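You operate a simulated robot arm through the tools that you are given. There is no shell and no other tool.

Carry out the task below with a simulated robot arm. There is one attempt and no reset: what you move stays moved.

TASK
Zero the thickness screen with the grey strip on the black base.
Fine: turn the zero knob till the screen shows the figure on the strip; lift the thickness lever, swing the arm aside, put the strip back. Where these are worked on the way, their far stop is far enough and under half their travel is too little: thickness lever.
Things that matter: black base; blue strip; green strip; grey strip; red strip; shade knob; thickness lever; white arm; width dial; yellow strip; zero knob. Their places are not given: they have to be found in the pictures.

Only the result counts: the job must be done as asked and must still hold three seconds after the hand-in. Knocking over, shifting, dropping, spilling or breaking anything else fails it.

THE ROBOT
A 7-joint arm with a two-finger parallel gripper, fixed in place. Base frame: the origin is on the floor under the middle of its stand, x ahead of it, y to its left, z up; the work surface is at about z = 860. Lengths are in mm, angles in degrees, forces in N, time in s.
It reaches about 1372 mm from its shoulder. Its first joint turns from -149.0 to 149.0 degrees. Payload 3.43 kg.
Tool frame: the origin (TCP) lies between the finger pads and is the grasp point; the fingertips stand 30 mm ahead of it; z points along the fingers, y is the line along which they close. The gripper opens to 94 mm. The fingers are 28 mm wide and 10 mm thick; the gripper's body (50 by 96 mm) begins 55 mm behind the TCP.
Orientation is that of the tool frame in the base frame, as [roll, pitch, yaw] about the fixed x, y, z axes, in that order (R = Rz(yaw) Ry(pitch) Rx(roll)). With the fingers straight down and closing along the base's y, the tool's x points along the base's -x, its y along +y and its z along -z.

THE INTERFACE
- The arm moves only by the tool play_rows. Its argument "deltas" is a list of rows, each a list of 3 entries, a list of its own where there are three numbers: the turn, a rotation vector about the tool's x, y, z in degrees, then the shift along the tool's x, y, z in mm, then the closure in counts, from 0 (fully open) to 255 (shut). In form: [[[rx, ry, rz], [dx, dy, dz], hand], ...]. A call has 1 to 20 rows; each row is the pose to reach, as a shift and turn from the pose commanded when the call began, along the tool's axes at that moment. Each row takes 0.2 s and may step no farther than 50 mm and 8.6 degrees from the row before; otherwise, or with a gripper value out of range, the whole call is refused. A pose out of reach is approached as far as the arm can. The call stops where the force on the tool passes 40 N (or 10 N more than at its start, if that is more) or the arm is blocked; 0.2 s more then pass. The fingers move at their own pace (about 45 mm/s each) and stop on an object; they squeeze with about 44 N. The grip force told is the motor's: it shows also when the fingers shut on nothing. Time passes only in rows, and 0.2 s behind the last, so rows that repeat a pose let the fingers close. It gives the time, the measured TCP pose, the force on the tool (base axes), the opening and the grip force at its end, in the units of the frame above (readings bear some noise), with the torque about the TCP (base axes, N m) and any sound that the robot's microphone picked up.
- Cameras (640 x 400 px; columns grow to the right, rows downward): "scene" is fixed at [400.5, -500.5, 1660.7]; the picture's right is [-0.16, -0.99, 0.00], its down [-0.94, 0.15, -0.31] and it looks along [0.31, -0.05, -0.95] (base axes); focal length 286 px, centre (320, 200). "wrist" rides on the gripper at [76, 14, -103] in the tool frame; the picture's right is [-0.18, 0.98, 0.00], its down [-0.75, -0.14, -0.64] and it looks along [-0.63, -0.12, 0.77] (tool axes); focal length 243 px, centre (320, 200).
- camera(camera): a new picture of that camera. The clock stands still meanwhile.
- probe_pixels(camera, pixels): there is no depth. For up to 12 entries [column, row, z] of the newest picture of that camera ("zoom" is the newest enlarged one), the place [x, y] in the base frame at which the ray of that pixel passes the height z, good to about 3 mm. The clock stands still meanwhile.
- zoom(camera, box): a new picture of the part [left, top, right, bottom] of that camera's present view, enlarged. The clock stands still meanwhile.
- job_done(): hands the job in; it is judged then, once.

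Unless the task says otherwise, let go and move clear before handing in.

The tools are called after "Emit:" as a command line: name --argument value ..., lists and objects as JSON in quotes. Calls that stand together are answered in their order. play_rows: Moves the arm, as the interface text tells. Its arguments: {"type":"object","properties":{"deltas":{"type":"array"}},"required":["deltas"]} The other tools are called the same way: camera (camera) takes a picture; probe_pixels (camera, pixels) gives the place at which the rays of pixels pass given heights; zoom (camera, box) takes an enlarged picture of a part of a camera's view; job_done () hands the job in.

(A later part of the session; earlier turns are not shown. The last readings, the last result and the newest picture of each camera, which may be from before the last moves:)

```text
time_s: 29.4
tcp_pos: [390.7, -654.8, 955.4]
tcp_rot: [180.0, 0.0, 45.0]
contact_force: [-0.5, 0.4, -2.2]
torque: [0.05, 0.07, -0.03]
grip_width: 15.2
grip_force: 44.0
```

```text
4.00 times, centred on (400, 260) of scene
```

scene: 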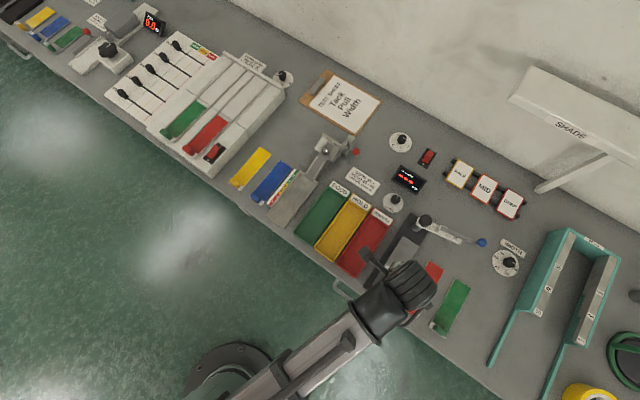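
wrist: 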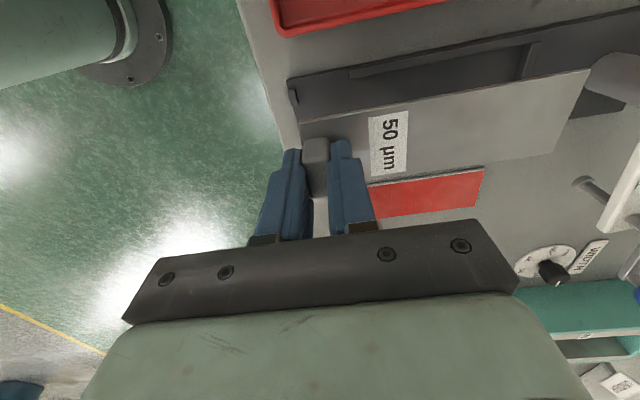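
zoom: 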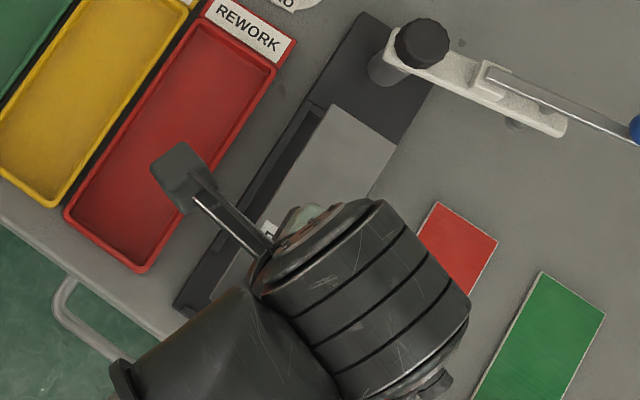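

The strip is above the base. I'll probe the strip's far-end corners at its present height in the scene and wrist views to compare with the pocket.

Emit:
probe_pixels --camera "scene" --pixels '[[403, 236.25, 923.5], [419.25, 246.25, 923.5]]'

Emit:
probe_pixels --camera "wrist" --pixels '[[590, 69, 923.5], [563, 152, 923.5], [300, 122, 923.5], [288, 79, 868], [291, 91, 868], [293, 103, 868], [346, 78, 868], [522, 80, 868], [532, 43, 868], [527, 60, 868], [350, 70, 872]]'

```text
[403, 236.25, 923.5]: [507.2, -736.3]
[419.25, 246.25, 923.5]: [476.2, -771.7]
```

```text
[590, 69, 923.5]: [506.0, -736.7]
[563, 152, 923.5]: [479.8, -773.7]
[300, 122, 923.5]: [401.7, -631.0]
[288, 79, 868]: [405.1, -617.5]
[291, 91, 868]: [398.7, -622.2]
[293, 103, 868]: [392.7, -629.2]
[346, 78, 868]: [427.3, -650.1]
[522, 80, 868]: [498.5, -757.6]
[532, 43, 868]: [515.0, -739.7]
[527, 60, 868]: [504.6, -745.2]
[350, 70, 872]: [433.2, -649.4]
```

The strip spans s≈731–882 against a pocket of 723–886 and is laterally centred at 185.5, so alignment is good. I'll lower 40 mm slowly and check.

Emit:
play_rows --deltas '[[[0, 0, 0], [0, 0, 4], 255], [[0, 0, 0], [0, 0, 9], 255], [[0, 0, 0], [0, 0, 14], 255], [[0, 0, 0], [0, 0, 19], 255], [[0, 0, 0], [0, 0, 24], 255], [[0, 0, 0], [0, 0, 29], 255], [[0, 0, 0], [0, 0, 34], 255], [[0, 0, 0], [0, 0, 38], 255], [[0, 0, 0], [0, 0, 40], 255]]'

Emit:
zoom --camera "wrist" --box '[260, 60, 620, 240]'

Emit:
zoom --camera "scene" --box '[340, 210, 460, 310]'

```text
time_s: 31.4
tcp_pos: [393.5, -654.8, 914.8]
tcp_rot: [180.0, 0.0, 45.0]
contact_force: [1.6, 0.5, -2.7]
torque: [0.08, 0.08, -0.02]
grip_width: 15.5
grip_force: 44.0
```

```text
1.78 times, centred on (440, 150) of wrist
```

zoom: 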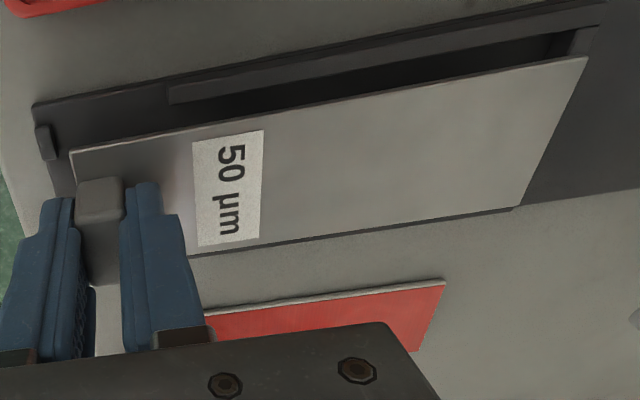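

```text
4.00 times, centred on (400, 260) of scene
```

zoom: 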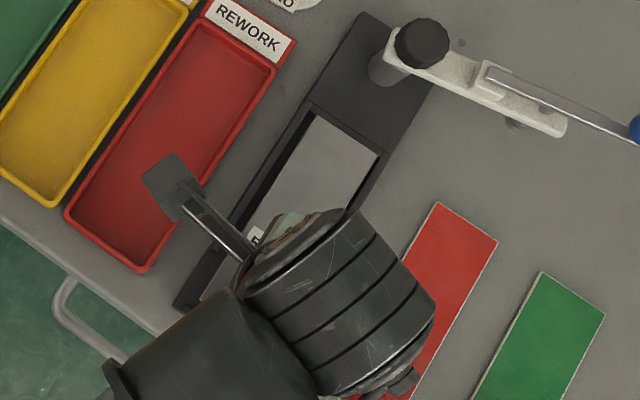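

The strip sits between the rails and stop in both views. I'll lower further in small steps, watching for contact.

Emit:
play_rows --deltas '[[[0, 0, 0], [0, 0, 2], 255], [[0, 0, 0], [0, 0, 4], 255], [[0, 0, 0], [0, 0, 6], 255], [[0, 0, 0], [0, 0, 7], 255]]'

Emit:
zoom --camera "wrist" --box '[260, 60, 620, 240]'

Emit:
zoom --camera "scene" --box '[340, 210, 460, 310]'

```text
time_s: 32.4
tcp_pos: [391.6, -654.7, 907.3]
tcp_rot: [180.0, 0.2, 45.0]
contact_force: [0.5, 1.6, -2.4]
torque: [0.1, 0.09, -0.02]
grip_width: 15.5
grip_force: 43.9
```

```text
1.78 times, centred on (440, 150) of wrist
```

zoom: 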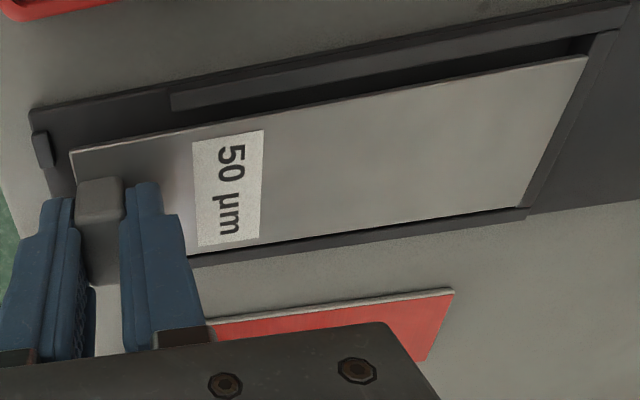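

```text
4.00 times, centred on (400, 260) of scene
```

zoom: 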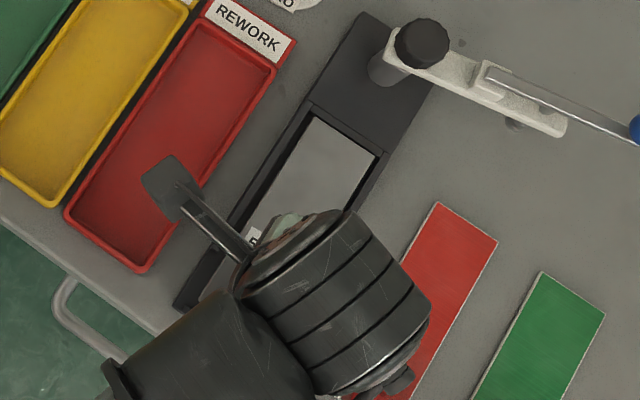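

Still carrying the full weight (−2.4 N), and the strip remains inside the pocket outline. I'll lower in 1 mm steps.

Emit:
play_rows --deltas '[[[0, 0, 0], [0, 0, 1], 255], [[0, 0, 0], [0, 0, 2], 255], [[0, 0, 0], [0, 0, 3], 255]]'

```text
time_s: 33.2
tcp_pos: [391.1, -655.3, 903.9]
tcp_rot: [-180.0, -0.1, 45.0]
contact_force: [0.3, 0.0, -1.9]
torque: [0.1, 0.09, -0.02]
grip_width: 15.4
grip_force: 43.8
```

Emit:
play_rows --deltas '[[[0, 0, 0], [0, 0, 1], 255], [[0, 0, 0], [0, 0, 2], 255]]'

```text
time_s: 33.8
tcp_pos: [391.3, -654.1, 903.4]
tcp_rot: [179.9, 0.1, 45.1]
contact_force: [-0.4, -0.9, -3.0]
torque: [0.07, 0.11, 0.01]
grip_width: 15.3
grip_force: 44.2
```

Still no contact at about 868 for the strip's underside. I'll continue 1 mm at a time.

Emit:
play_rows --deltas '[[[0, 0, 0], [0, 0, 0.7], 255], [[0, 0, 0], [0, 0, 1.5], 255]]'

Emit:
zoom --camera "wrist" --box '[260, 60, 620, 240]'

```text
time_s: 34.4
tcp_pos: [391.7, -655.5, 901.8]
tcp_rot: [180.0, -0.1, 45.0]
contact_force: [-0.1, 1.0, -1.9]
torque: [0.08, 0.08, 0.02]
grip_width: 15.8
grip_force: 43.8
```

```text
1.78 times, centred on (440, 150) of wrist
```

zoom: 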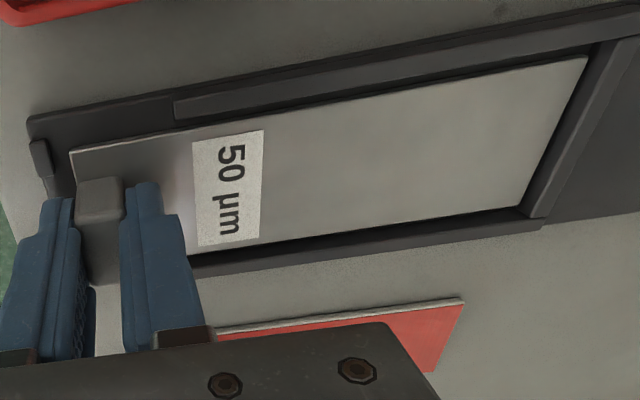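

The strip is centred in the pocket with even gaps. I'll keep lowering until it touches.

Emit:
play_rows --deltas '[[[0, 0, 0], [0, 0, 0.7], 255], [[0, 0, 0], [0, 0, 1.5], 255]]'

```text
time_s: 35.0
tcp_pos: [392.4, -655.3, 900.9]
tcp_rot: [179.9, 0.1, 45.0]
contact_force: [2.4, -3.1, 10.0]
torque: [0.1, -0.06, 0.04]
grip_width: 15.2
grip_force: 43.8
```

Contact with the base floor (+10 N). I'll ease up slightly and open the fingers partway to release the strip.

Emit:
play_rows --deltas '[[[0, 0, 0], [0, 0, -0.5], 255], [[0, 0, 0], [0, 0, -0.5], 190], [[0, 0, 0], [0, 0, -0.5], 150], [[0, 0, 0], [0, 0, -0.5], 150], [[0, 0, 0], [0, 0, -0.5], 150]]'

Emit:
zoom --camera "wrist" --box '[260, 60, 620, 240]'

```text
time_s: 36.2
tcp_pos: [390.9, -654.7, 899.7]
tcp_rot: [-180.0, 0.0, 45.1]
contact_force: [-0.4, -0.4, 0.6]
torque: [-0.01, 0.02, 0.02]
grip_width: 38.7
grip_force: 0.1
```

```text
1.78 times, centred on (440, 150) of wrist
```

zoom: 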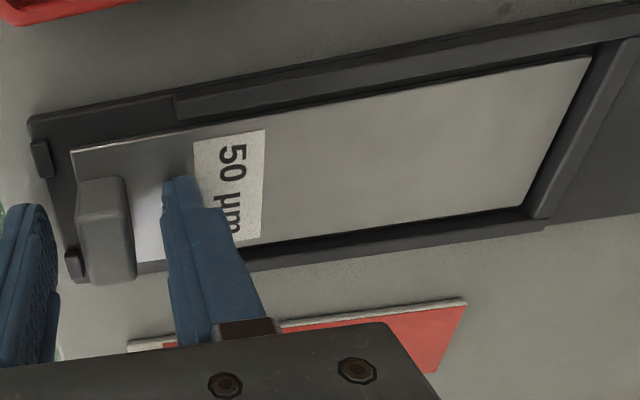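

The strip is released and lies flat in the pocket. I'll rise 100 mm and probe the post and arm to plan the swing.

Emit:
play_rows --deltas '[[[0, 0, 0], [0, 0, -10], 150], [[0, 0, 0], [0, 0, -30], 150], [[0, 0, 0], [0, 0, -60], 150], [[0, 0, 0], [0, 0, -100], 150], [[0, 0, 0], [0, 0, -100], 150]]'

Emit:
camera --camera "wrist"

Emit:
zoom --camera "scene" --box '[390, 195, 494, 260]'

Emit:
probe_pixels --camera "scene" --pixels '[[416, 228, 866], [425.4, 220.8, 900], [425.4, 220.8, 920], [425.4, 220.8, 940]]'

```text
time_s: 37.4
tcp_pos: [394.9, -656.8, 1000.2]
tcp_rot: [-179.9, 0.0, 45.0]
contact_force: [0.1, 0.5, -0.3]
torque: [-0.01, -0.01, 0.01]
grip_width: 38.7
grip_force: 0.0
```

```text
taken
```

wrist: 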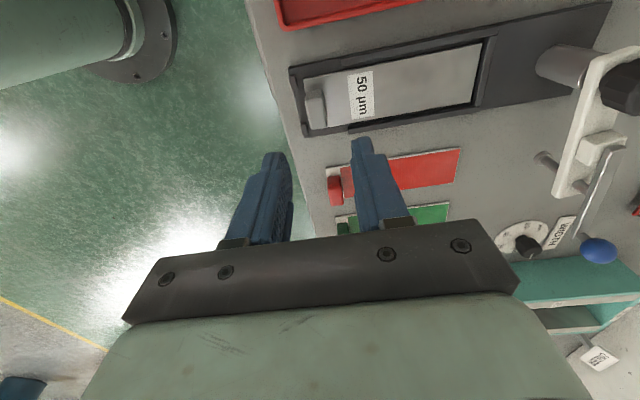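

```text
6.15 times, centred on (442, 228) of scene
```

zoom: 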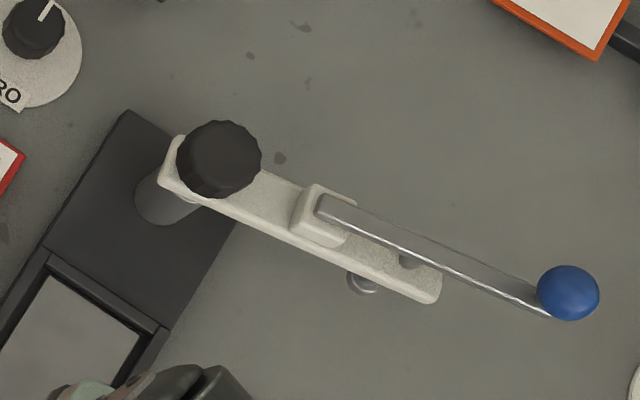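

```text
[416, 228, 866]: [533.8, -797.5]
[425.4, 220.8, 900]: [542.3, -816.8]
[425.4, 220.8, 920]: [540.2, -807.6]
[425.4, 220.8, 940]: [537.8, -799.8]
```

The wrist view shows the arm and lever at right: knob (622,88), arm tip near (565,188), ball (600,250). I'll zoom there and triangulate.

Emit:
zoom --camera "wrist" --box '[500, 40, 640, 280]'

Emit:
probe_pixels --camera "wrist" --pixels '[[600, 250, 940], [600, 250, 955], [600, 250, 970], [622, 88, 930], [622, 88, 945], [622, 88, 960]]'

Emit:
probe_pixels --camera "scene" --pixels '[[482.3, 243, 940], [482.3, 243, 955], [482.3, 243, 970], [459.1, 242.1, 900], [459.1, 242.1, 915], [459.1, 242.1, 930]]'

```text
1.67 times, centred on (570, 160) of wrist
```

zoom: 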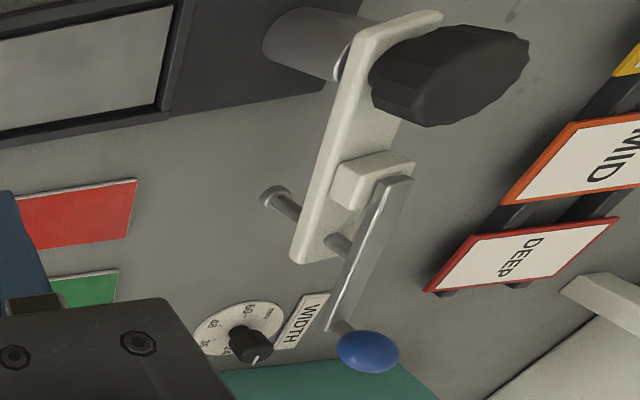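

```text
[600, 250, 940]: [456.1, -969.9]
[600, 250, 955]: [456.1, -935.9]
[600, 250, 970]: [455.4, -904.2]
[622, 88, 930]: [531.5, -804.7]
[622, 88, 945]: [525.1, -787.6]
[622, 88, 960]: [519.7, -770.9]
```

```text
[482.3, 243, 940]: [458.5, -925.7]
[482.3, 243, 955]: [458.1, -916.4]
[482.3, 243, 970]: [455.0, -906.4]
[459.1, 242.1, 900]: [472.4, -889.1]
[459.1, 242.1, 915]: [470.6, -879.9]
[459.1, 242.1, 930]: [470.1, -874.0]
```

The ball is at about (455,-907,969), the post axis at about (534.6,-797.6), and the arm radius to the ball is about 135 mm. Before moving toward the wall side, I'll check where the shade hood and cards stand.

Emit:
probe_pixels --camera "scene" --pixels '[[512, 97, 1000], [512, 97, 1150], [537, 190, 860], [537, 190, 1000], [485, 188, 880], [510, 203, 880], [605, 152, 1100], [515, 97, 1250]]'

Emit:
zoom --camera "scene" --box '[430, 60, 640, 220]'

```text
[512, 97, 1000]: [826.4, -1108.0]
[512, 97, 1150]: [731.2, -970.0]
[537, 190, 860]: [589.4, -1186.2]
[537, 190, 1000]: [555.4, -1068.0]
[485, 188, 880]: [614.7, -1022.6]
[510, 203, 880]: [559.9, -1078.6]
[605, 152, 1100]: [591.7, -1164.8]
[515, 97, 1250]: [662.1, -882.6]
```

```text
2.50 times, centred on (535, 140) of scene
```

zoom: 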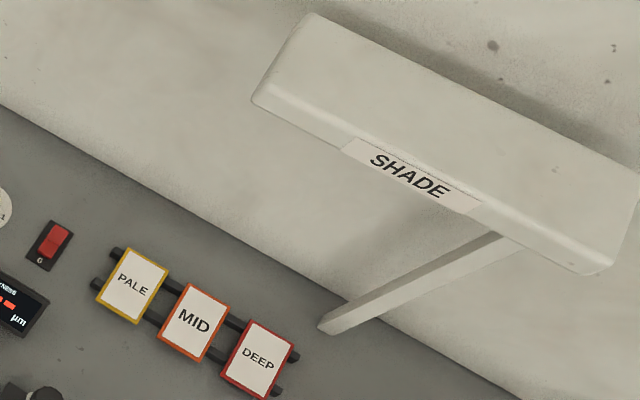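

The hood sits at about s≥1150, z≈1190, which leaves room. I'll now move, fingers closing, to the wall side of the ball at height 1040, turning so the gripper's x-face points along the push direction.

Emit:
play_rows --deltas '[[[0, 0, 0], [0, 0, -20], 255], [[0, 0, 0], [0, 0, -40], 255], [[0, 0, -8.25], [-10.6, 22.3, -40], 255], [[0, 0, -16.5], [-21.1, 44.6, -40], 255], [[0, 0, -24.75], [-31.7, 66.9, -40], 255], [[0, 0, -33], [-42.3, 89.2, -40], 255], [[0, 0, -41.25], [-52.8, 111.5, -40], 255], [[0, 0, -49.5], [-63.4, 133.8, -40], 255], [[0, 0, -57.75], [-74, 156.1, -40], 255], [[0, 0, -66], [-84.5, 178.4, -40], 255], [[0, 0, -74.25], [-95.1, 200.7, -40], 255], [[0, 0, -82.5], [-105.7, 223, -40], 255], [[0, 0, -90.75], [-116.2, 245.3, -40], 255], [[0, 0, -99], [-126.8, 267.6, -40], 255], [[0, 0, -99], [-126.8, 267.6, -40], 255]]'

Emit:
camera --camera "wrist"

Emit:
camera --camera "scene"

```text
time_s: 40.6
tcp_pos: [490.9, -934.2, 1043.0]
tcp_rot: [-179.9, 0.1, 144.1]
contact_force: [0.4, -0.7, -0.1]
torque: [0.01, -0.01, 0.03]
grip_width: 0.0
grip_force: 33.0
```

```text
taken
```

wrist: 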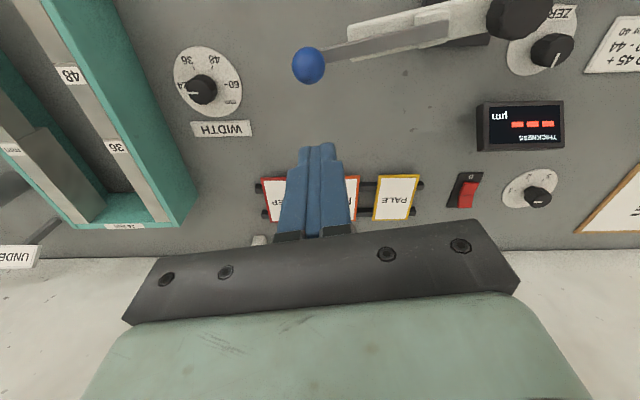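

```text
taken
```

scene: 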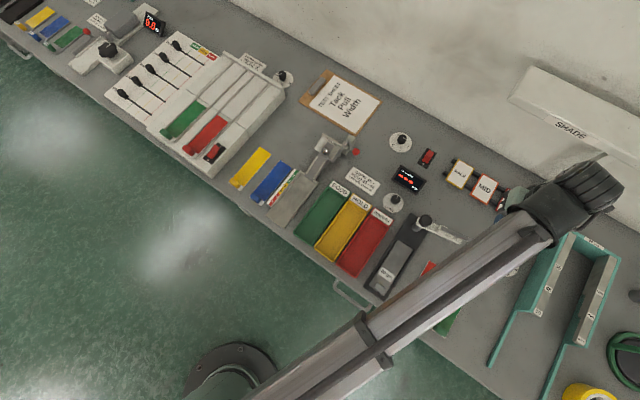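

The ball appears at wrist (308,65), ahead of the closed fingers. I'll probe it to confirm position before descending.

Emit:
probe_pixels --camera "wrist" --pixels '[[308, 65, 940], [308, 65, 955], [308, 65, 969], [308, 65, 985], [515, 12, 937]]'

```text
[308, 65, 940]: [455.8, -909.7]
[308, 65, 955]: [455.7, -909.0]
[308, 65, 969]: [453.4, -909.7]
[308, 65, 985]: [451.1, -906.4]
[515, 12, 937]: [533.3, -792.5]
```

The ball is confirmed at about (454,-909). I'll descend 55 mm so that the fingertips are at z≈955 beside the ball.

Emit:
play_rows --deltas '[[[0, 0, 0], [0, 0, 20], 255], [[0, 0, 0], [0, 0, 40], 255], [[0, 0, 0], [0, 0, 55], 255], [[0, 0, 0], [0, 0, 55], 255]]'

Emit:
camera --camera "wrist"

```text
time_s: 41.6
tcp_pos: [492.6, -932.9, 985.9]
tcp_rot: [-180.0, 0.0, 144.0]
contact_force: [0.1, 0.4, 0.0]
torque: [0.01, -0.02, 0.0]
grip_width: 0.0
grip_force: 33.3
```

```text
taken
```

wrist: 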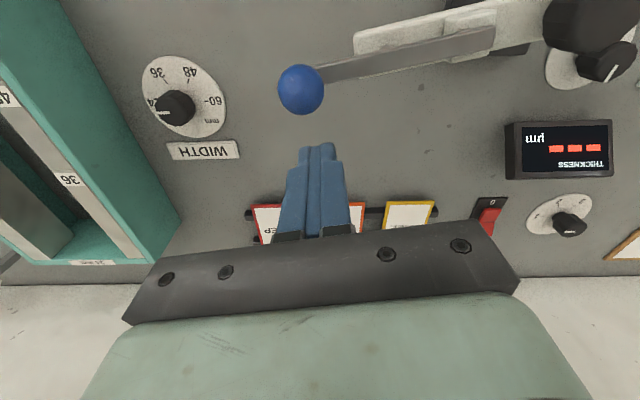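

The ball at (301,90) lies about 45 mm ahead along the push direction, as computed. I'll advance to touch it and swing the arm the first 30° around the post.

Emit:
play_rows --deltas '[[[0, 0, 0], [8, -0.3, 0], 255], [[0, 0, 0], [15, -0.5, 0], 255], [[0, 0, 0], [19.5, -0.6, 0], 255], [[0, 0, 5], [31.5, -2.3, 0], 255], [[0, 0, 10], [43.5, -3.0, 0], 255], [[0, 0, 15], [55.6, -2.7, 0], 255], [[0, 0, 20], [67.6, -1.3, 0], 255], [[0, 0, 25], [79.4, 1.1, 0], 255], [[0, 0, 30], [91.0, 4.6, 0], 255]]'

Emit:
camera --camera "wrist"

Emit:
camera --camera "scene"

```text
time_s: 43.6
tcp_pos: [420.2, -874.2, 984.5]
tcp_rot: [180.0, 0.0, 113.9]
contact_force: [0.4, -0.1, -0.4]
torque: [0.01, 0.0, -0.01]
grip_width: 0.0
grip_force: 32.7
```

```text
taken
```

wrist: 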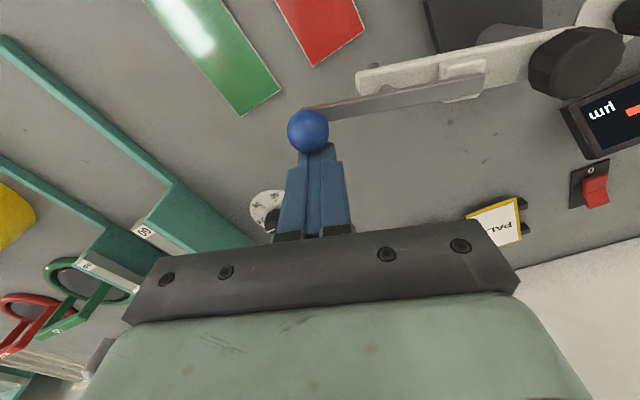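

```text
taken
```

scene: 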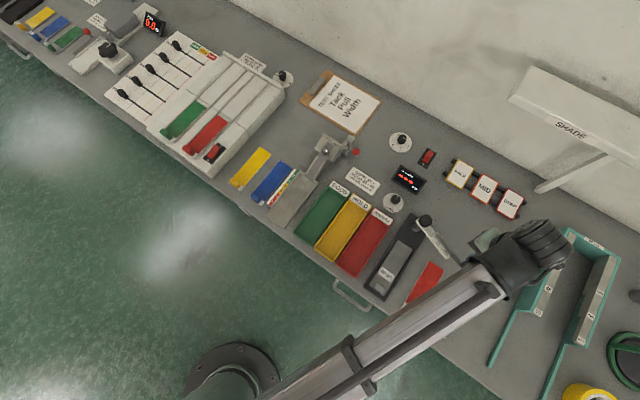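

The arm follows easily (ball still against the fingers at (308,130)). I'll continue another 45°.

Emit:
play_rows --deltas '[[[0, 0, 5], [11.95, -1.75, 0], 255], [[0, 0, 10], [24.0, -2.4, 0], 255], [[0, 0, 15], [36.1, -2.1, 0], 255], [[0, 0, 20], [48.1, -0.7, 0], 255], [[0, 0, 25], [59.9, 1.7, 0], 255], [[0, 0, 30], [71.5, 5.2, 0], 255], [[0, 0, 35], [82.7, 9.7, 0], 255], [[0, 0, 40], [93.5, 15.1, 0], 255], [[0, 0, 45], [103.8, 21.4, 0], 255]]'

Emit:
camera --camera "wrist"

Emit:
camera --camera "scene"

```text
time_s: 45.6
tcp_pos: [395.4, -772.7, 986.0]
tcp_rot: [-180.0, 0.0, 69.0]
contact_force: [-0.4, -0.3, 0.4]
torque: [-0.01, -0.03, -0.01]
grip_width: 0.0
grip_force: 33.4
```

```text
taken
```

wrist: 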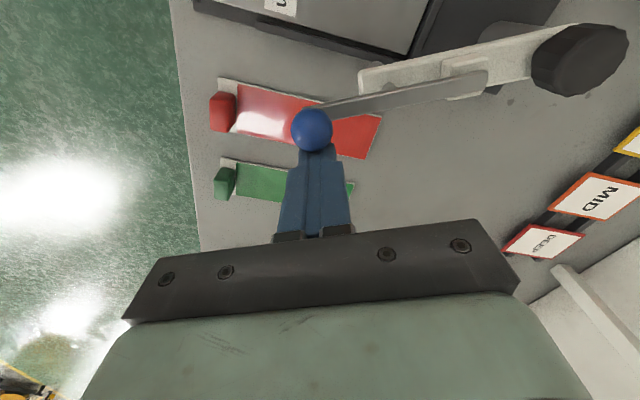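

```text
taken
```

scene: 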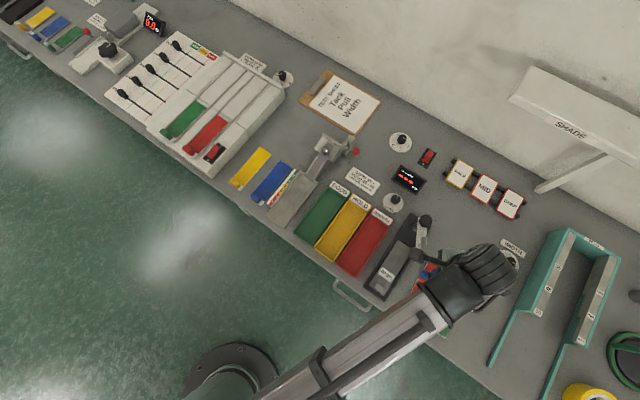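

Now about 24° remain. The foot will pass over the right rail next, so I'll push more slowly for 12° and check the force.

Emit:
play_rows --deltas '[[[0, 0, 3], [7.15, -1.2, 0], 255], [[0, 0, 6], [14.35, -2.0, 0], 255], [[0, 0, 9], [21.6, -2.4, 0], 255], [[0, 0, 12], [28.85, -2.4, 0], 255]]'

Emit:
camera --camera "wrist"

Emit:
zoom --camera "scene" --box '[350, 190, 510, 300]'

```text
time_s: 46.6
tcp_pos: [405.3, -744.7, 984.2]
tcp_rot: [180.0, 0.0, 56.9]
contact_force: [-0.2, -0.8, -0.1]
torque: [-0.01, 0.01, -0.03]
grip_width: 0.1
grip_force: 32.5
```

```text
taken
```

wrist: 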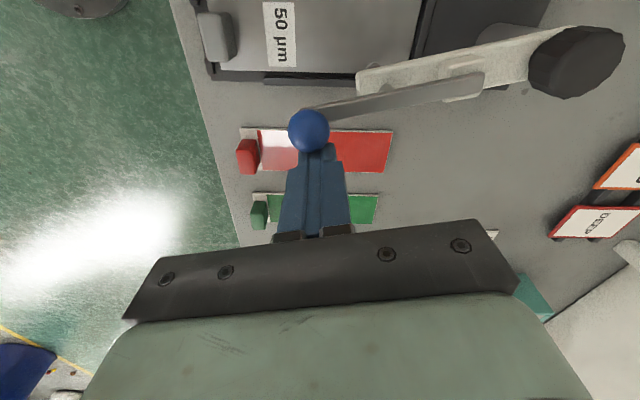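

```text
3.64 times, centred on (430, 245) of scene
```

zoom: 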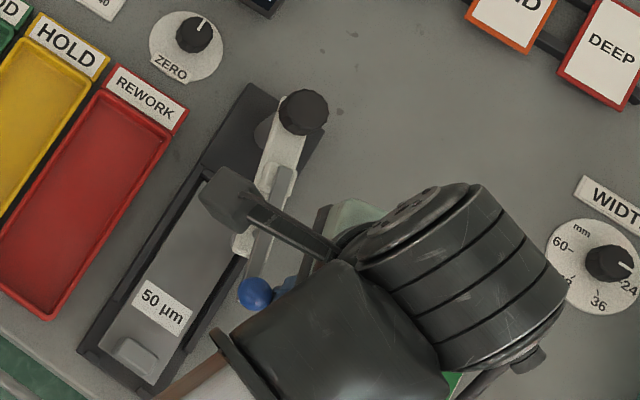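

The arm points nearly along the base axis now. I'll push the last 12° in 2° steps, watching for a stop.

Emit:
play_rows --deltas '[[[0, 0, 2], [4.8, -0.8, 0], 255], [[0, 0, 4], [9.55, -1.5, 0], 255], [[0, 0, 6], [14.35, -2.0, 0], 255], [[0, 0, 8], [19.2, -2.3, 0], 255], [[0, 0, 10], [24.0, -2.4, 0], 255], [[0, 0, 12], [28.85, -2.4, 0], 255]]'

Emit:
camera --camera "wrist"

Emit:
zoom --camera "scene" --box '[350, 190, 510, 300]'

```text
time_s: 48.0
tcp_pos: [420.7, -718.1, 985.4]
tcp_rot: [180.0, 0.0, 45.0]
contact_force: [-0.1, -0.4, 0.0]
torque: [-0.04, -0.02, 0.04]
grip_width: 0.0
grip_force: 33.1
```

```text
taken
```

wrist: 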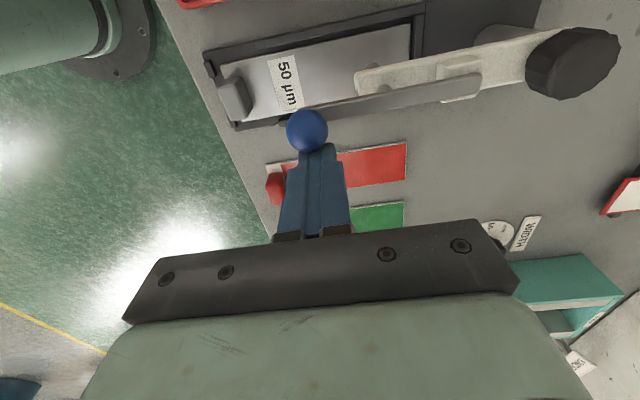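

```text
3.64 times, centred on (430, 245) of scene
```

zoom: 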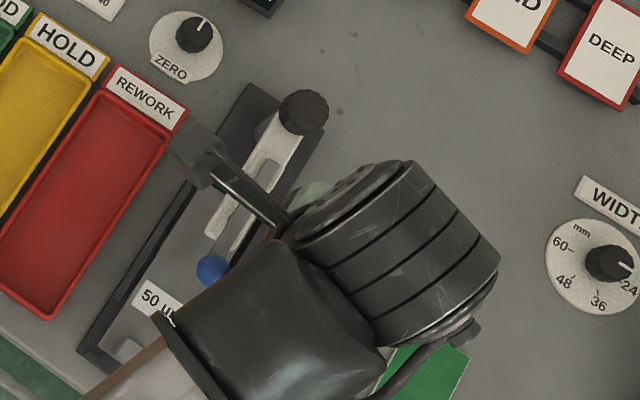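

The arm is now aligned with the base axis (ball at r≈185) with no stop felt. I'll nudge 3° more in 1° steps to see if there is a stop.

Emit:
play_rows --deltas '[[[0, 0, 1], [2.4, -0.4, 0], 255], [[0, 0, 2], [4.8, -0.8, 0], 255], [[0, 0, 3], [7.15, -1.2, 0], 255]]'

Emit:
camera --camera "wrist"

```text
time_s: 48.8
tcp_pos: [422.6, -715.4, 986.5]
tcp_rot: [-180.0, 0.4, 41.7]
contact_force: [-25.6, -28.3, 0.6]
torque: [-0.41, 0.29, -0.02]
grip_width: 0.1
grip_force: 33.1
```

```text
taken
```

wrist: 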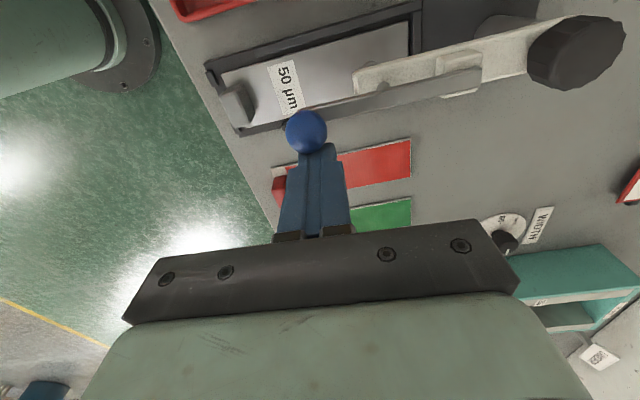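

The stop is reached (38 N). I'll back off, rise clear and look at the arm and the screen.

Emit:
play_rows --deltas '[[[0, 0, 0], [-8, 0, 0], 255], [[0, 0, 0], [-20, 0, 0], 255], [[0, 0, 0], [-25, 0, -30], 255], [[0, 0, 0], [-25, 0, -60], 255], [[0, 0, 0], [-25, 0, -60], 255]]'

Emit:
camera --camera "wrist"

Emit:
zoom --camera "scene" --box '[350, 150, 510, 270]'

```text
time_s: 50.0
tcp_pos: [407.1, -730.6, 1047.8]
tcp_rot: [180.0, 0.0, 42.0]
contact_force: [0.6, -0.3, 0.1]
torque: [-0.01, 0.02, 0.01]
grip_width: 0.2
grip_force: 33.1
```

```text
taken
```

wrist: 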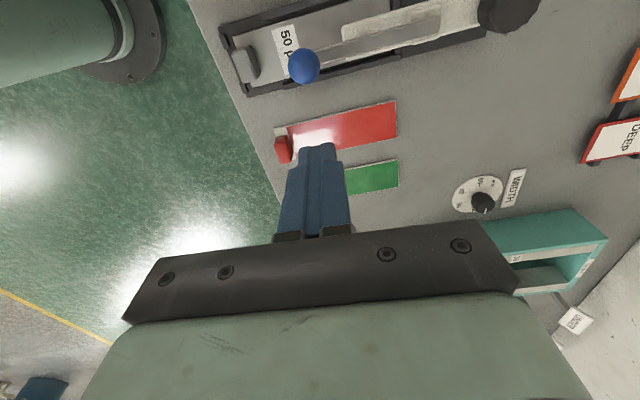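

```text
3.33 times, centred on (430, 210) of scene
```

zoom: 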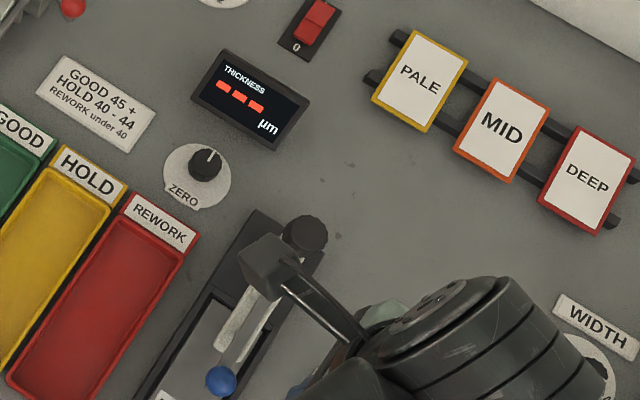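

The arm lies over the strip with the ball at wrist (304,66), scene (400,264.6). I'll probe the ball position for grasping it.

Emit:
probe_pixels --camera "wrist" --pixels '[[304, 66, 955], [304, 66, 969], [304, 66, 980]]'

Emit:
probe_pixels --camera "scene" --pixels '[[400, 264.6, 955], [400, 264.6, 969], [400, 264.6, 980]]'

```text
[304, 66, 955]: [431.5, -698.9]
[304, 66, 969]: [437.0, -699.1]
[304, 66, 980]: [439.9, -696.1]
```

```text
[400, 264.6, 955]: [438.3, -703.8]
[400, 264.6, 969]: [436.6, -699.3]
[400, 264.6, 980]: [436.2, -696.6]
```

Both cameras agree: ball at (436.8,-699.2,969). I'll turn the gripper to yaw 135 above the ball with fingers opened to 50 mm, to grip it across.

Emit:
play_rows --deltas '[[[0, 0, -7.75], [3.6, -0.3, 0], 120], [[0, 0, -15.5], [7.2, -0.6, 0], 120], [[0, 0, -23.25], [10.8, -0.9, 0], 120], [[0, 0, -31], [14.4, -1.2, 0], 120], [[0, 0, -38.75], [18, -1.5, 0], 120], [[0, 0, -46.5], [21.6, -1.8, 0], 120], [[0, 0, -54.25], [25.1, -2, 0], 120], [[0, 0, -62], [28.7, -2.3, 0], 120], [[0, 0, -69.75], [32.3, -2.6, 0], 120], [[0, 0, -77.5], [35.9, -2.9, 0], 120], [[0, 0, -85.25], [39.5, -3.2, 0], 120], [[0, 0, -93], [43.1, -3.5, 0], 120], [[0, 0, -93], [43.1, -3.5, 0], 120]]'

Emit:
camera --camera "wrist"

Emit:
camera --camera "scene"

```text
time_s: 52.8
tcp_pos: [435.3, -698.2, 1046.0]
tcp_rot: [180.0, 0.0, 135.0]
contact_force: [-0.2, 0.0, -1.2]
torque: [0.0, -0.02, 0.02]
grip_width: 49.6
grip_force: 0.0
```

```text
taken
```

wrist: 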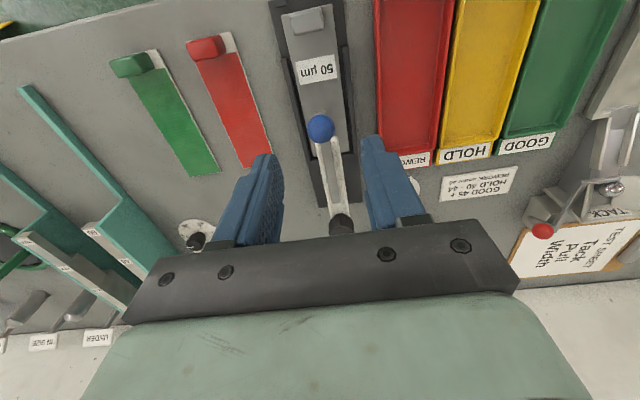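

```text
taken
```

scene: 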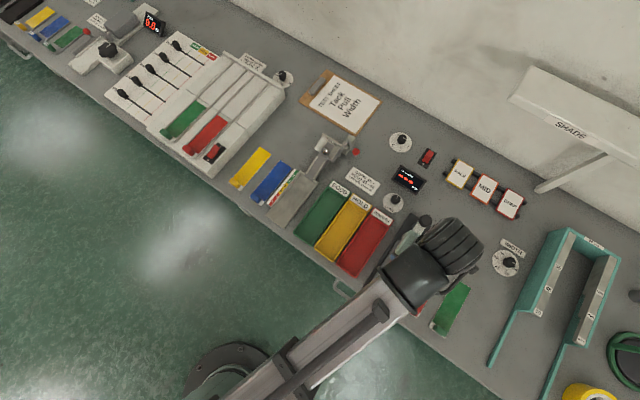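

The ball at (320,129) is exactly where a point under the TCP should appear. I'll descend 65 mm so the pads straddle the ball, then check.

Emit:
play_rows --deltas '[[[0, 0, 0], [0, 0, 25], 120], [[0, 0, 0], [0, 0, 45], 120], [[0, 0, 0], [0, 0, 65], 120], [[0, 0, 0], [0, 0, 65], 120]]'

Emit:
zoom --camera "wrist" --box '[220, 80, 420, 230]'

```text
time_s: 53.8
tcp_pos: [434.7, -699.2, 981.4]
tcp_rot: [-179.9, 0.0, 135.0]
contact_force: [0.5, 0.0, -0.4]
torque: [0.02, 0.0, -0.03]
grip_width: 49.6
grip_force: 0.1
```

```text
2.67 times, centred on (320, 155) of wrist
```

zoom: 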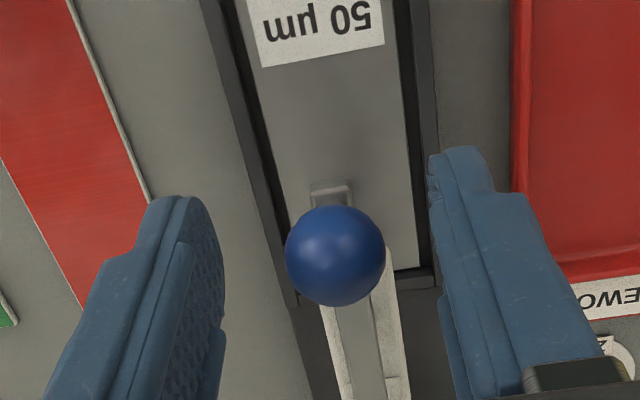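

The ball is centred between the pads (zoom (335,255)). I'll close on it.

Emit:
play_rows --deltas '[[[0, 0, 0], [0, 0, 0], 160], [[0, 0, 0], [0, 0, 0], 200], [[0, 0, 0], [0, 0, 0], 230], [[0, 0, 0], [0, 0, 0], 255], [[0, 0, 0], [0, 0, 0], 255]]'

```text
time_s: 55.0
tcp_pos: [434.2, -699.8, 981.5]
tcp_rot: [-180.0, 0.1, 135.0]
contact_force: [-0.9, -0.3, -0.9]
torque: [0.22, -0.13, -0.05]
grip_width: 21.2
grip_force: 44.7
```

The ball is gripped (21.2 mm). I'll lower it along the estimated lever arc a first 12 mm and read the force.

Emit:
play_rows --deltas '[[[0, 0, 0], [2.3, 0, 4.1], 255], [[0, 0, 0], [4.4, 0, 8.4], 255], [[0, 0, 0], [6.3, 0, 12.7], 255]]'

Emit:
zoom --camera "wrist" --box '[220, 80, 420, 230]'

```text
time_s: 55.8
tcp_pos: [431.4, -696.5, 966.3]
tcp_rot: [-180.0, 0.2, 134.9]
contact_force: [15.4, -13.1, 9.0]
torque: [-0.62, -1.02, 0.06]
grip_width: 21.3
grip_force: 44.8
```

```text
2.67 times, centred on (320, 155) of wrist
```

zoom: 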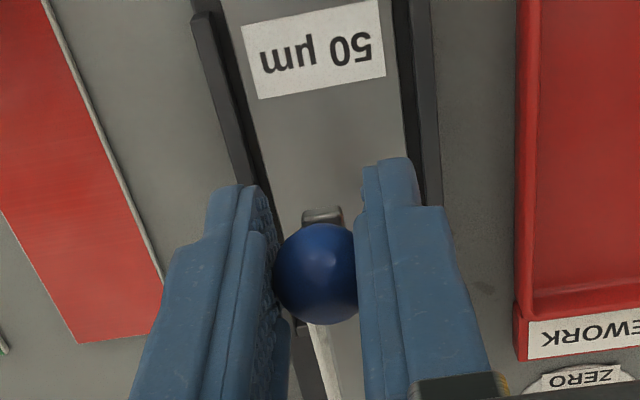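

The lever is moving, but the reaction (about 20 N toward the wall) says my arc goes too far outward. I'll pull back inward 3 mm while lowering a little more.

Emit:
play_rows --deltas '[[[0, 0, 0], [-1.5, 0, 1], 255], [[0, 0, 0], [-3, 0, 2], 255]]'

```text
time_s: 56.4
tcp_pos: [432.3, -695.6, 965.8]
tcp_rot: [-180.0, 0.0, 134.9]
contact_force: [1.6, -2.4, 13.5]
torque: [-0.78, -1.09, 0.0]
grip_width: 21.2
grip_force: 45.0
```

Horizontal force is nearly gone; the remaining 13 N upward is mostly pad twist and lever friction. I'll continue lowering in small steps.

Emit:
play_rows --deltas '[[[0, 0, 0], [0.2, 0, 2], 255], [[0, 0, 0], [0.4, 0, 4], 255], [[0, 0, 0], [0.5, 0, 6], 255]]'

Emit:
zoom --camera "wrist" --box '[220, 80, 420, 230]'

```text
time_s: 57.2
tcp_pos: [431.9, -695.4, 958.6]
tcp_rot: [180.0, -0.1, 134.9]
contact_force: [-5.0, 4.3, 13.3]
torque: [-0.53, -1.03, 0.0]
grip_width: 20.9
grip_force: 44.8
```

```text
2.67 times, centred on (320, 155) of wrist
```

zoom: 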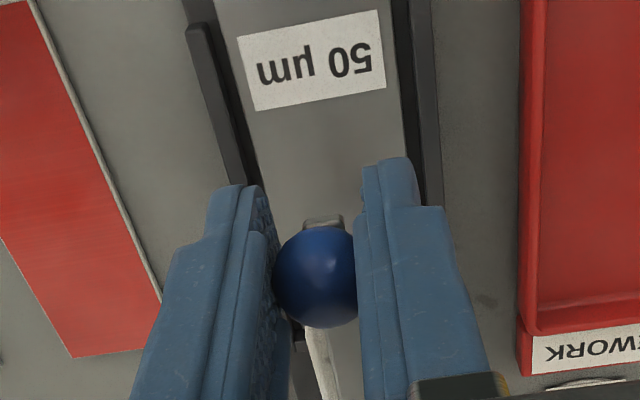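

Lowered about 21 mm so far; the slight outward force says I need about 1 mm more outward. I'll continue down with that correction.

Emit:
play_rows --deltas '[[[0, 0, 0], [1, 0, 2], 255], [[0, 0, 0], [1.3, 0, 4], 255], [[0, 0, 0], [1.5, 0, 6], 255], [[0, 0, 0], [1.7, 0, 8], 255]]'

Emit:
zoom --camera "scene" --box '[370, 150, 450, 210]'

```text
time_s: 58.2
tcp_pos: [431.7, -695.3, 950.9]
tcp_rot: [180.0, 0.1, 135.0]
contact_force: [1.2, -1.4, 13.8]
torque: [-0.72, -1.16, 0.11]
grip_width: 21.3
grip_force: 45.0
```

```text
6.67 times, centred on (410, 180) of scene
```

zoom: 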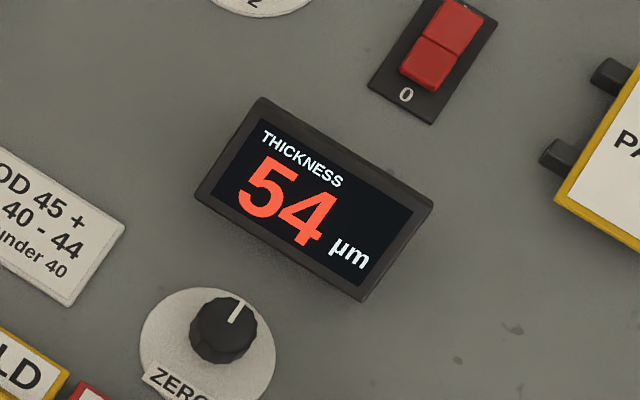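

The screen now reads 54 µm, so the foot is on the strip. I'll keep lowering gently until the lever's stop is felt.

Emit:
play_rows --deltas '[[[0, 0, 0], [0.1, 0, 2], 255], [[0, 0, 0], [0.2, 0, 4], 255], [[0, 0, 0], [0.2, 0, 6], 255]]'

Emit:
zoom --camera "scene" --box '[370, 150, 450, 210]'

```text
time_s: 59.0
tcp_pos: [431.8, -694.1, 947.5]
tcp_rot: [-179.9, 0.3, 134.9]
contact_force: [9.5, -8.6, 27.5]
torque: [-0.5, -0.92, 0.08]
grip_width: 20.9
grip_force: 45.5
```

```text
6.67 times, centred on (410, 180) of scene
```

zoom: 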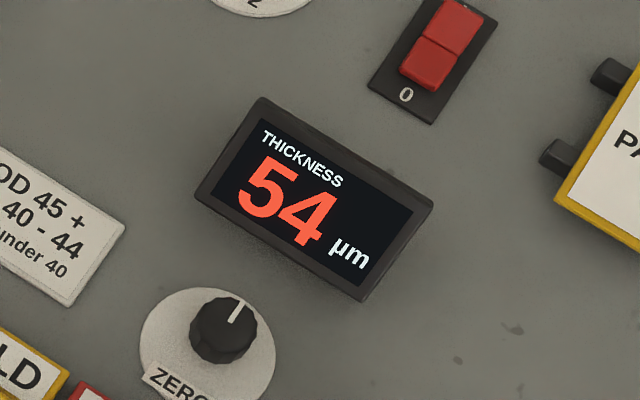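

The lever's stop is reached (27 N, 34 mm of travel) and the screen reads 54 µm. I'll open the fingers to release the ball and check that the lever stays down.

Emit:
play_rows --deltas '[[[0, 0, 0], [0, 0, 0], 200], [[0, 0, 0], [0, 0, 0], 120], [[0, 0, 0], [0, 0, 0], 120], [[0, 0, 0], [0, 0, 0], 120]]'

Emit:
zoom --camera "wrist" --box '[220, 80, 420, 230]'

Emit:
zoom --camera "scene" --box '[370, 150, 450, 210]'

```text
time_s: 60.0
tcp_pos: [430.6, -695.2, 945.1]
tcp_rot: [-180.0, 0.0, 135.0]
contact_force: [-0.3, -0.2, 0.5]
torque: [-0.03, 0.01, 0.0]
grip_width: 49.9
grip_force: 0.1
```

```text
2.67 times, centred on (320, 155) of wrist
```

zoom: 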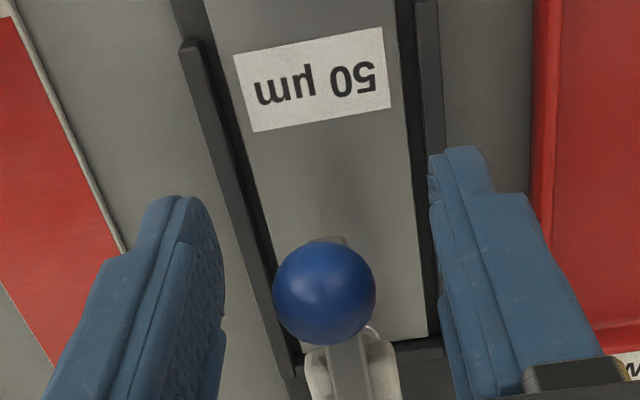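

```text
6.67 times, centred on (410, 180) of scene
```

zoom: 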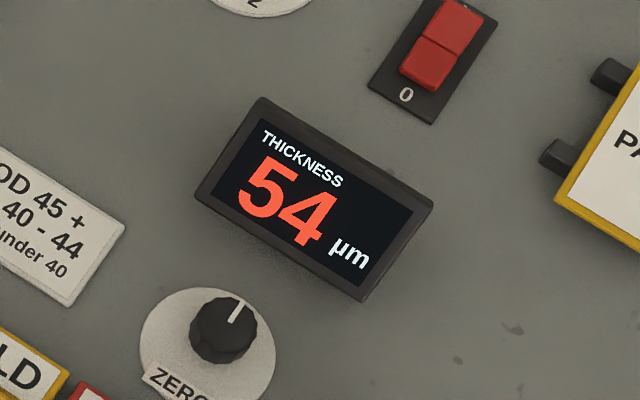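

The lever stays down and the screen holds 54 µm. I'll rise straight off the ball and go above the zero knob, turning to yaw 60 so the wrist camera can also see the screen.

Emit:
play_rows --deltas '[[[0, 0, 0], [0, 0, -25], 120], [[0, 0, 0], [0, 0, -60], 120], [[0, 0, 0], [0, 0, -100], 120], [[0, 0, 7.5], [-18, 9.5, -100], 120], [[0, 0, 15], [-36, 19, -100], 120], [[0, 0, 22.5], [-54, 28.4, -100], 120], [[0, 0, 30], [-72, 37.9, -100], 120], [[0, 0, 37.5], [-90, 47.4, -100], 120], [[0, 0, 45], [-108, 56.9, -100], 120], [[0, 0, 52.5], [-126, 66.4, -95], 120], [[0, 0, 60], [-144, 75.8, -85], 120], [[0, 0, 67.5], [-162, 85.3, -75], 120], [[0, 0, 75], [-179.6, 94.8, -65], 120], [[0, 0, 75], [-179.6, 94.8, -65], 120]]'

Emit:
camera --camera "wrist"

Emit:
camera --camera "scene"

```text
time_s: 63.0
tcp_pos: [623.8, -752.5, 1008.6]
tcp_rot: [180.0, 0.0, 59.8]
contact_force: [-0.1, -0.1, -0.5]
torque: [0.02, -0.01, -0.04]
grip_width: 49.8
grip_force: 0.1
```

```text
taken
```

wrist: 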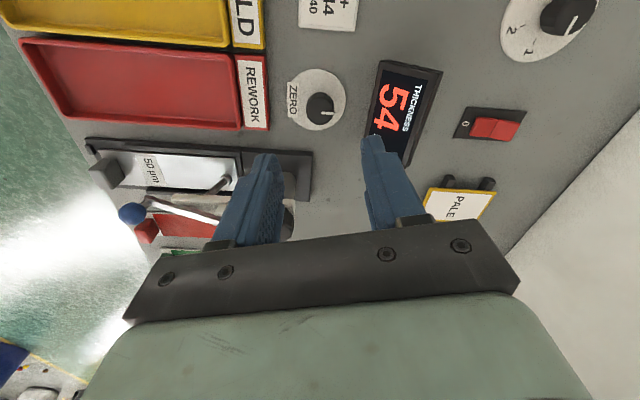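

```text
taken
```

scene: 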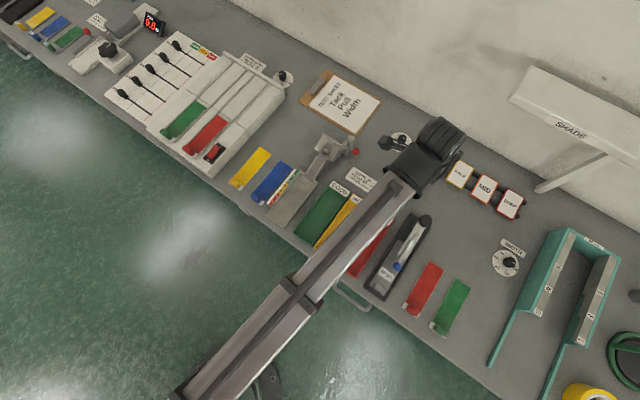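

The zero knob is directly below the TCP at wrist (319,107), and the screen "54" is visible beside it at (395,110). I'll zoom for the knob's shape and probe its centre.

Emit:
zoom --camera "wrist" --box '[270, 50, 450, 170]'

Emit:
probe_pixels --camera "wrist" --pixels '[[317, 97, 862], [320, 109, 885], [320, 109, 880]]'

```text
3.33 times, centred on (360, 110) of wrist
```

zoom: 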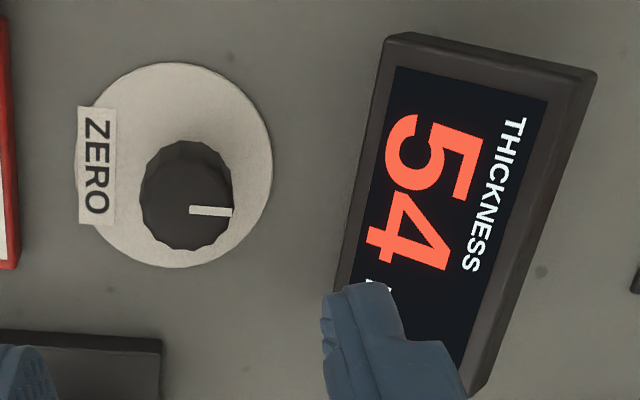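

```text
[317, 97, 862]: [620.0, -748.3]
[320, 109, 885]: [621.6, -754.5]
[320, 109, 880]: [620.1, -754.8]
```

The TCP is directly over the knob axis (disc centre (316.5,99.5) matches). I'll narrow the opening to 40 mm and descend toward the knob.

Emit:
play_rows --deltas '[[[0, 0, 0], [0, 0, 25], 147], [[0, 0, 0], [0, 0, 50], 147], [[0, 0, 0], [0, 0, 70], 147], [[0, 0, 0], [0, 0, 80], 147], [[0, 0, 0], [0, 0, 80], 147]]'

Emit:
camera --camera "wrist"

Emit:
zoom --camera "wrist" --box '[250, 80, 430, 230]'

```text
time_s: 64.2
tcp_pos: [624.3, -754.7, 930.9]
tcp_rot: [-180.0, -0.1, 60.0]
contact_force: [0.2, -0.4, 0.6]
torque: [0.02, 0.0, 0.02]
grip_width: 39.8
grip_force: 0.1
```

```text
taken
```

wrist: 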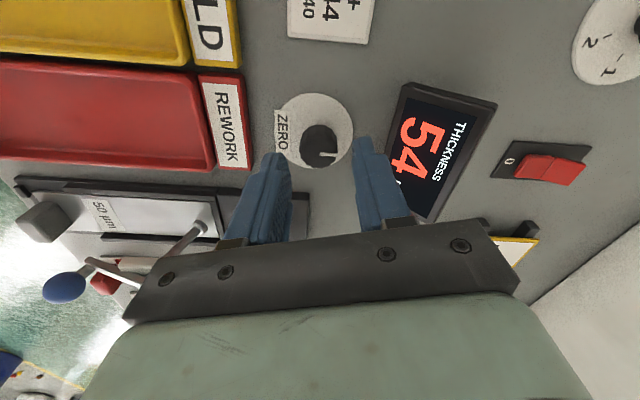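

```text
2.67 times, centred on (340, 155) of wrist
```

zoom: 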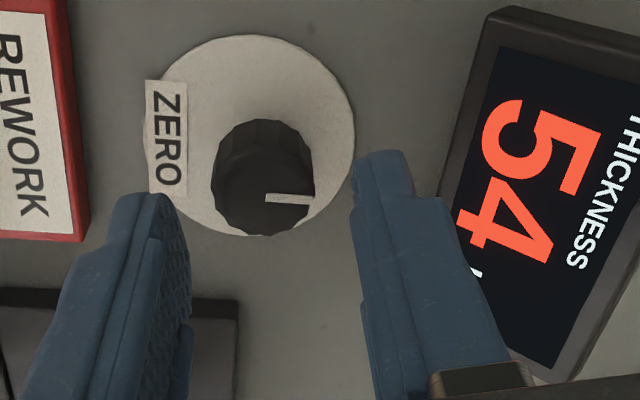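

The knob's top is at about z≈895 and it stands centred between the fingers. I'll descend 31 mm, then check force.

Emit:
play_rows --deltas '[[[0, 0, 0], [0, 0, 12], 147], [[0, 0, 0], [0, 0, 24], 147], [[0, 0, 0], [0, 0, 31], 147], [[0, 0, 0], [0, 0, 31], 147]]'

Emit:
zoom --camera "wrist" --box '[250, 80, 470, 230]'

```text
time_s: 65.2
tcp_pos: [625.4, -753.0, 900.3]
tcp_rot: [-180.0, 0.0, 60.0]
contact_force: [-0.2, 0.6, -0.2]
torque: [0.01, 0.03, 0.0]
grip_width: 40.2
grip_force: 0.1
```

```text
2.67 times, centred on (360, 155) of wrist
```

zoom: 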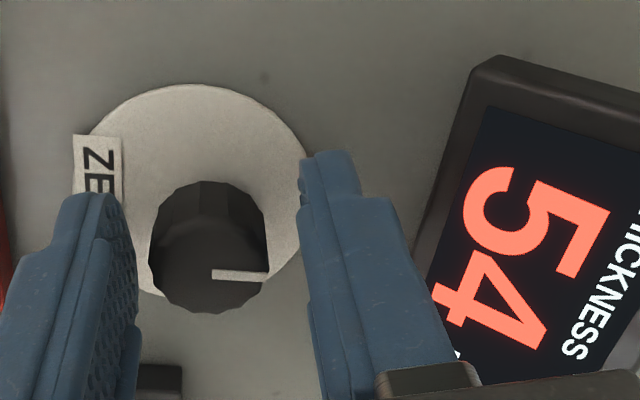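

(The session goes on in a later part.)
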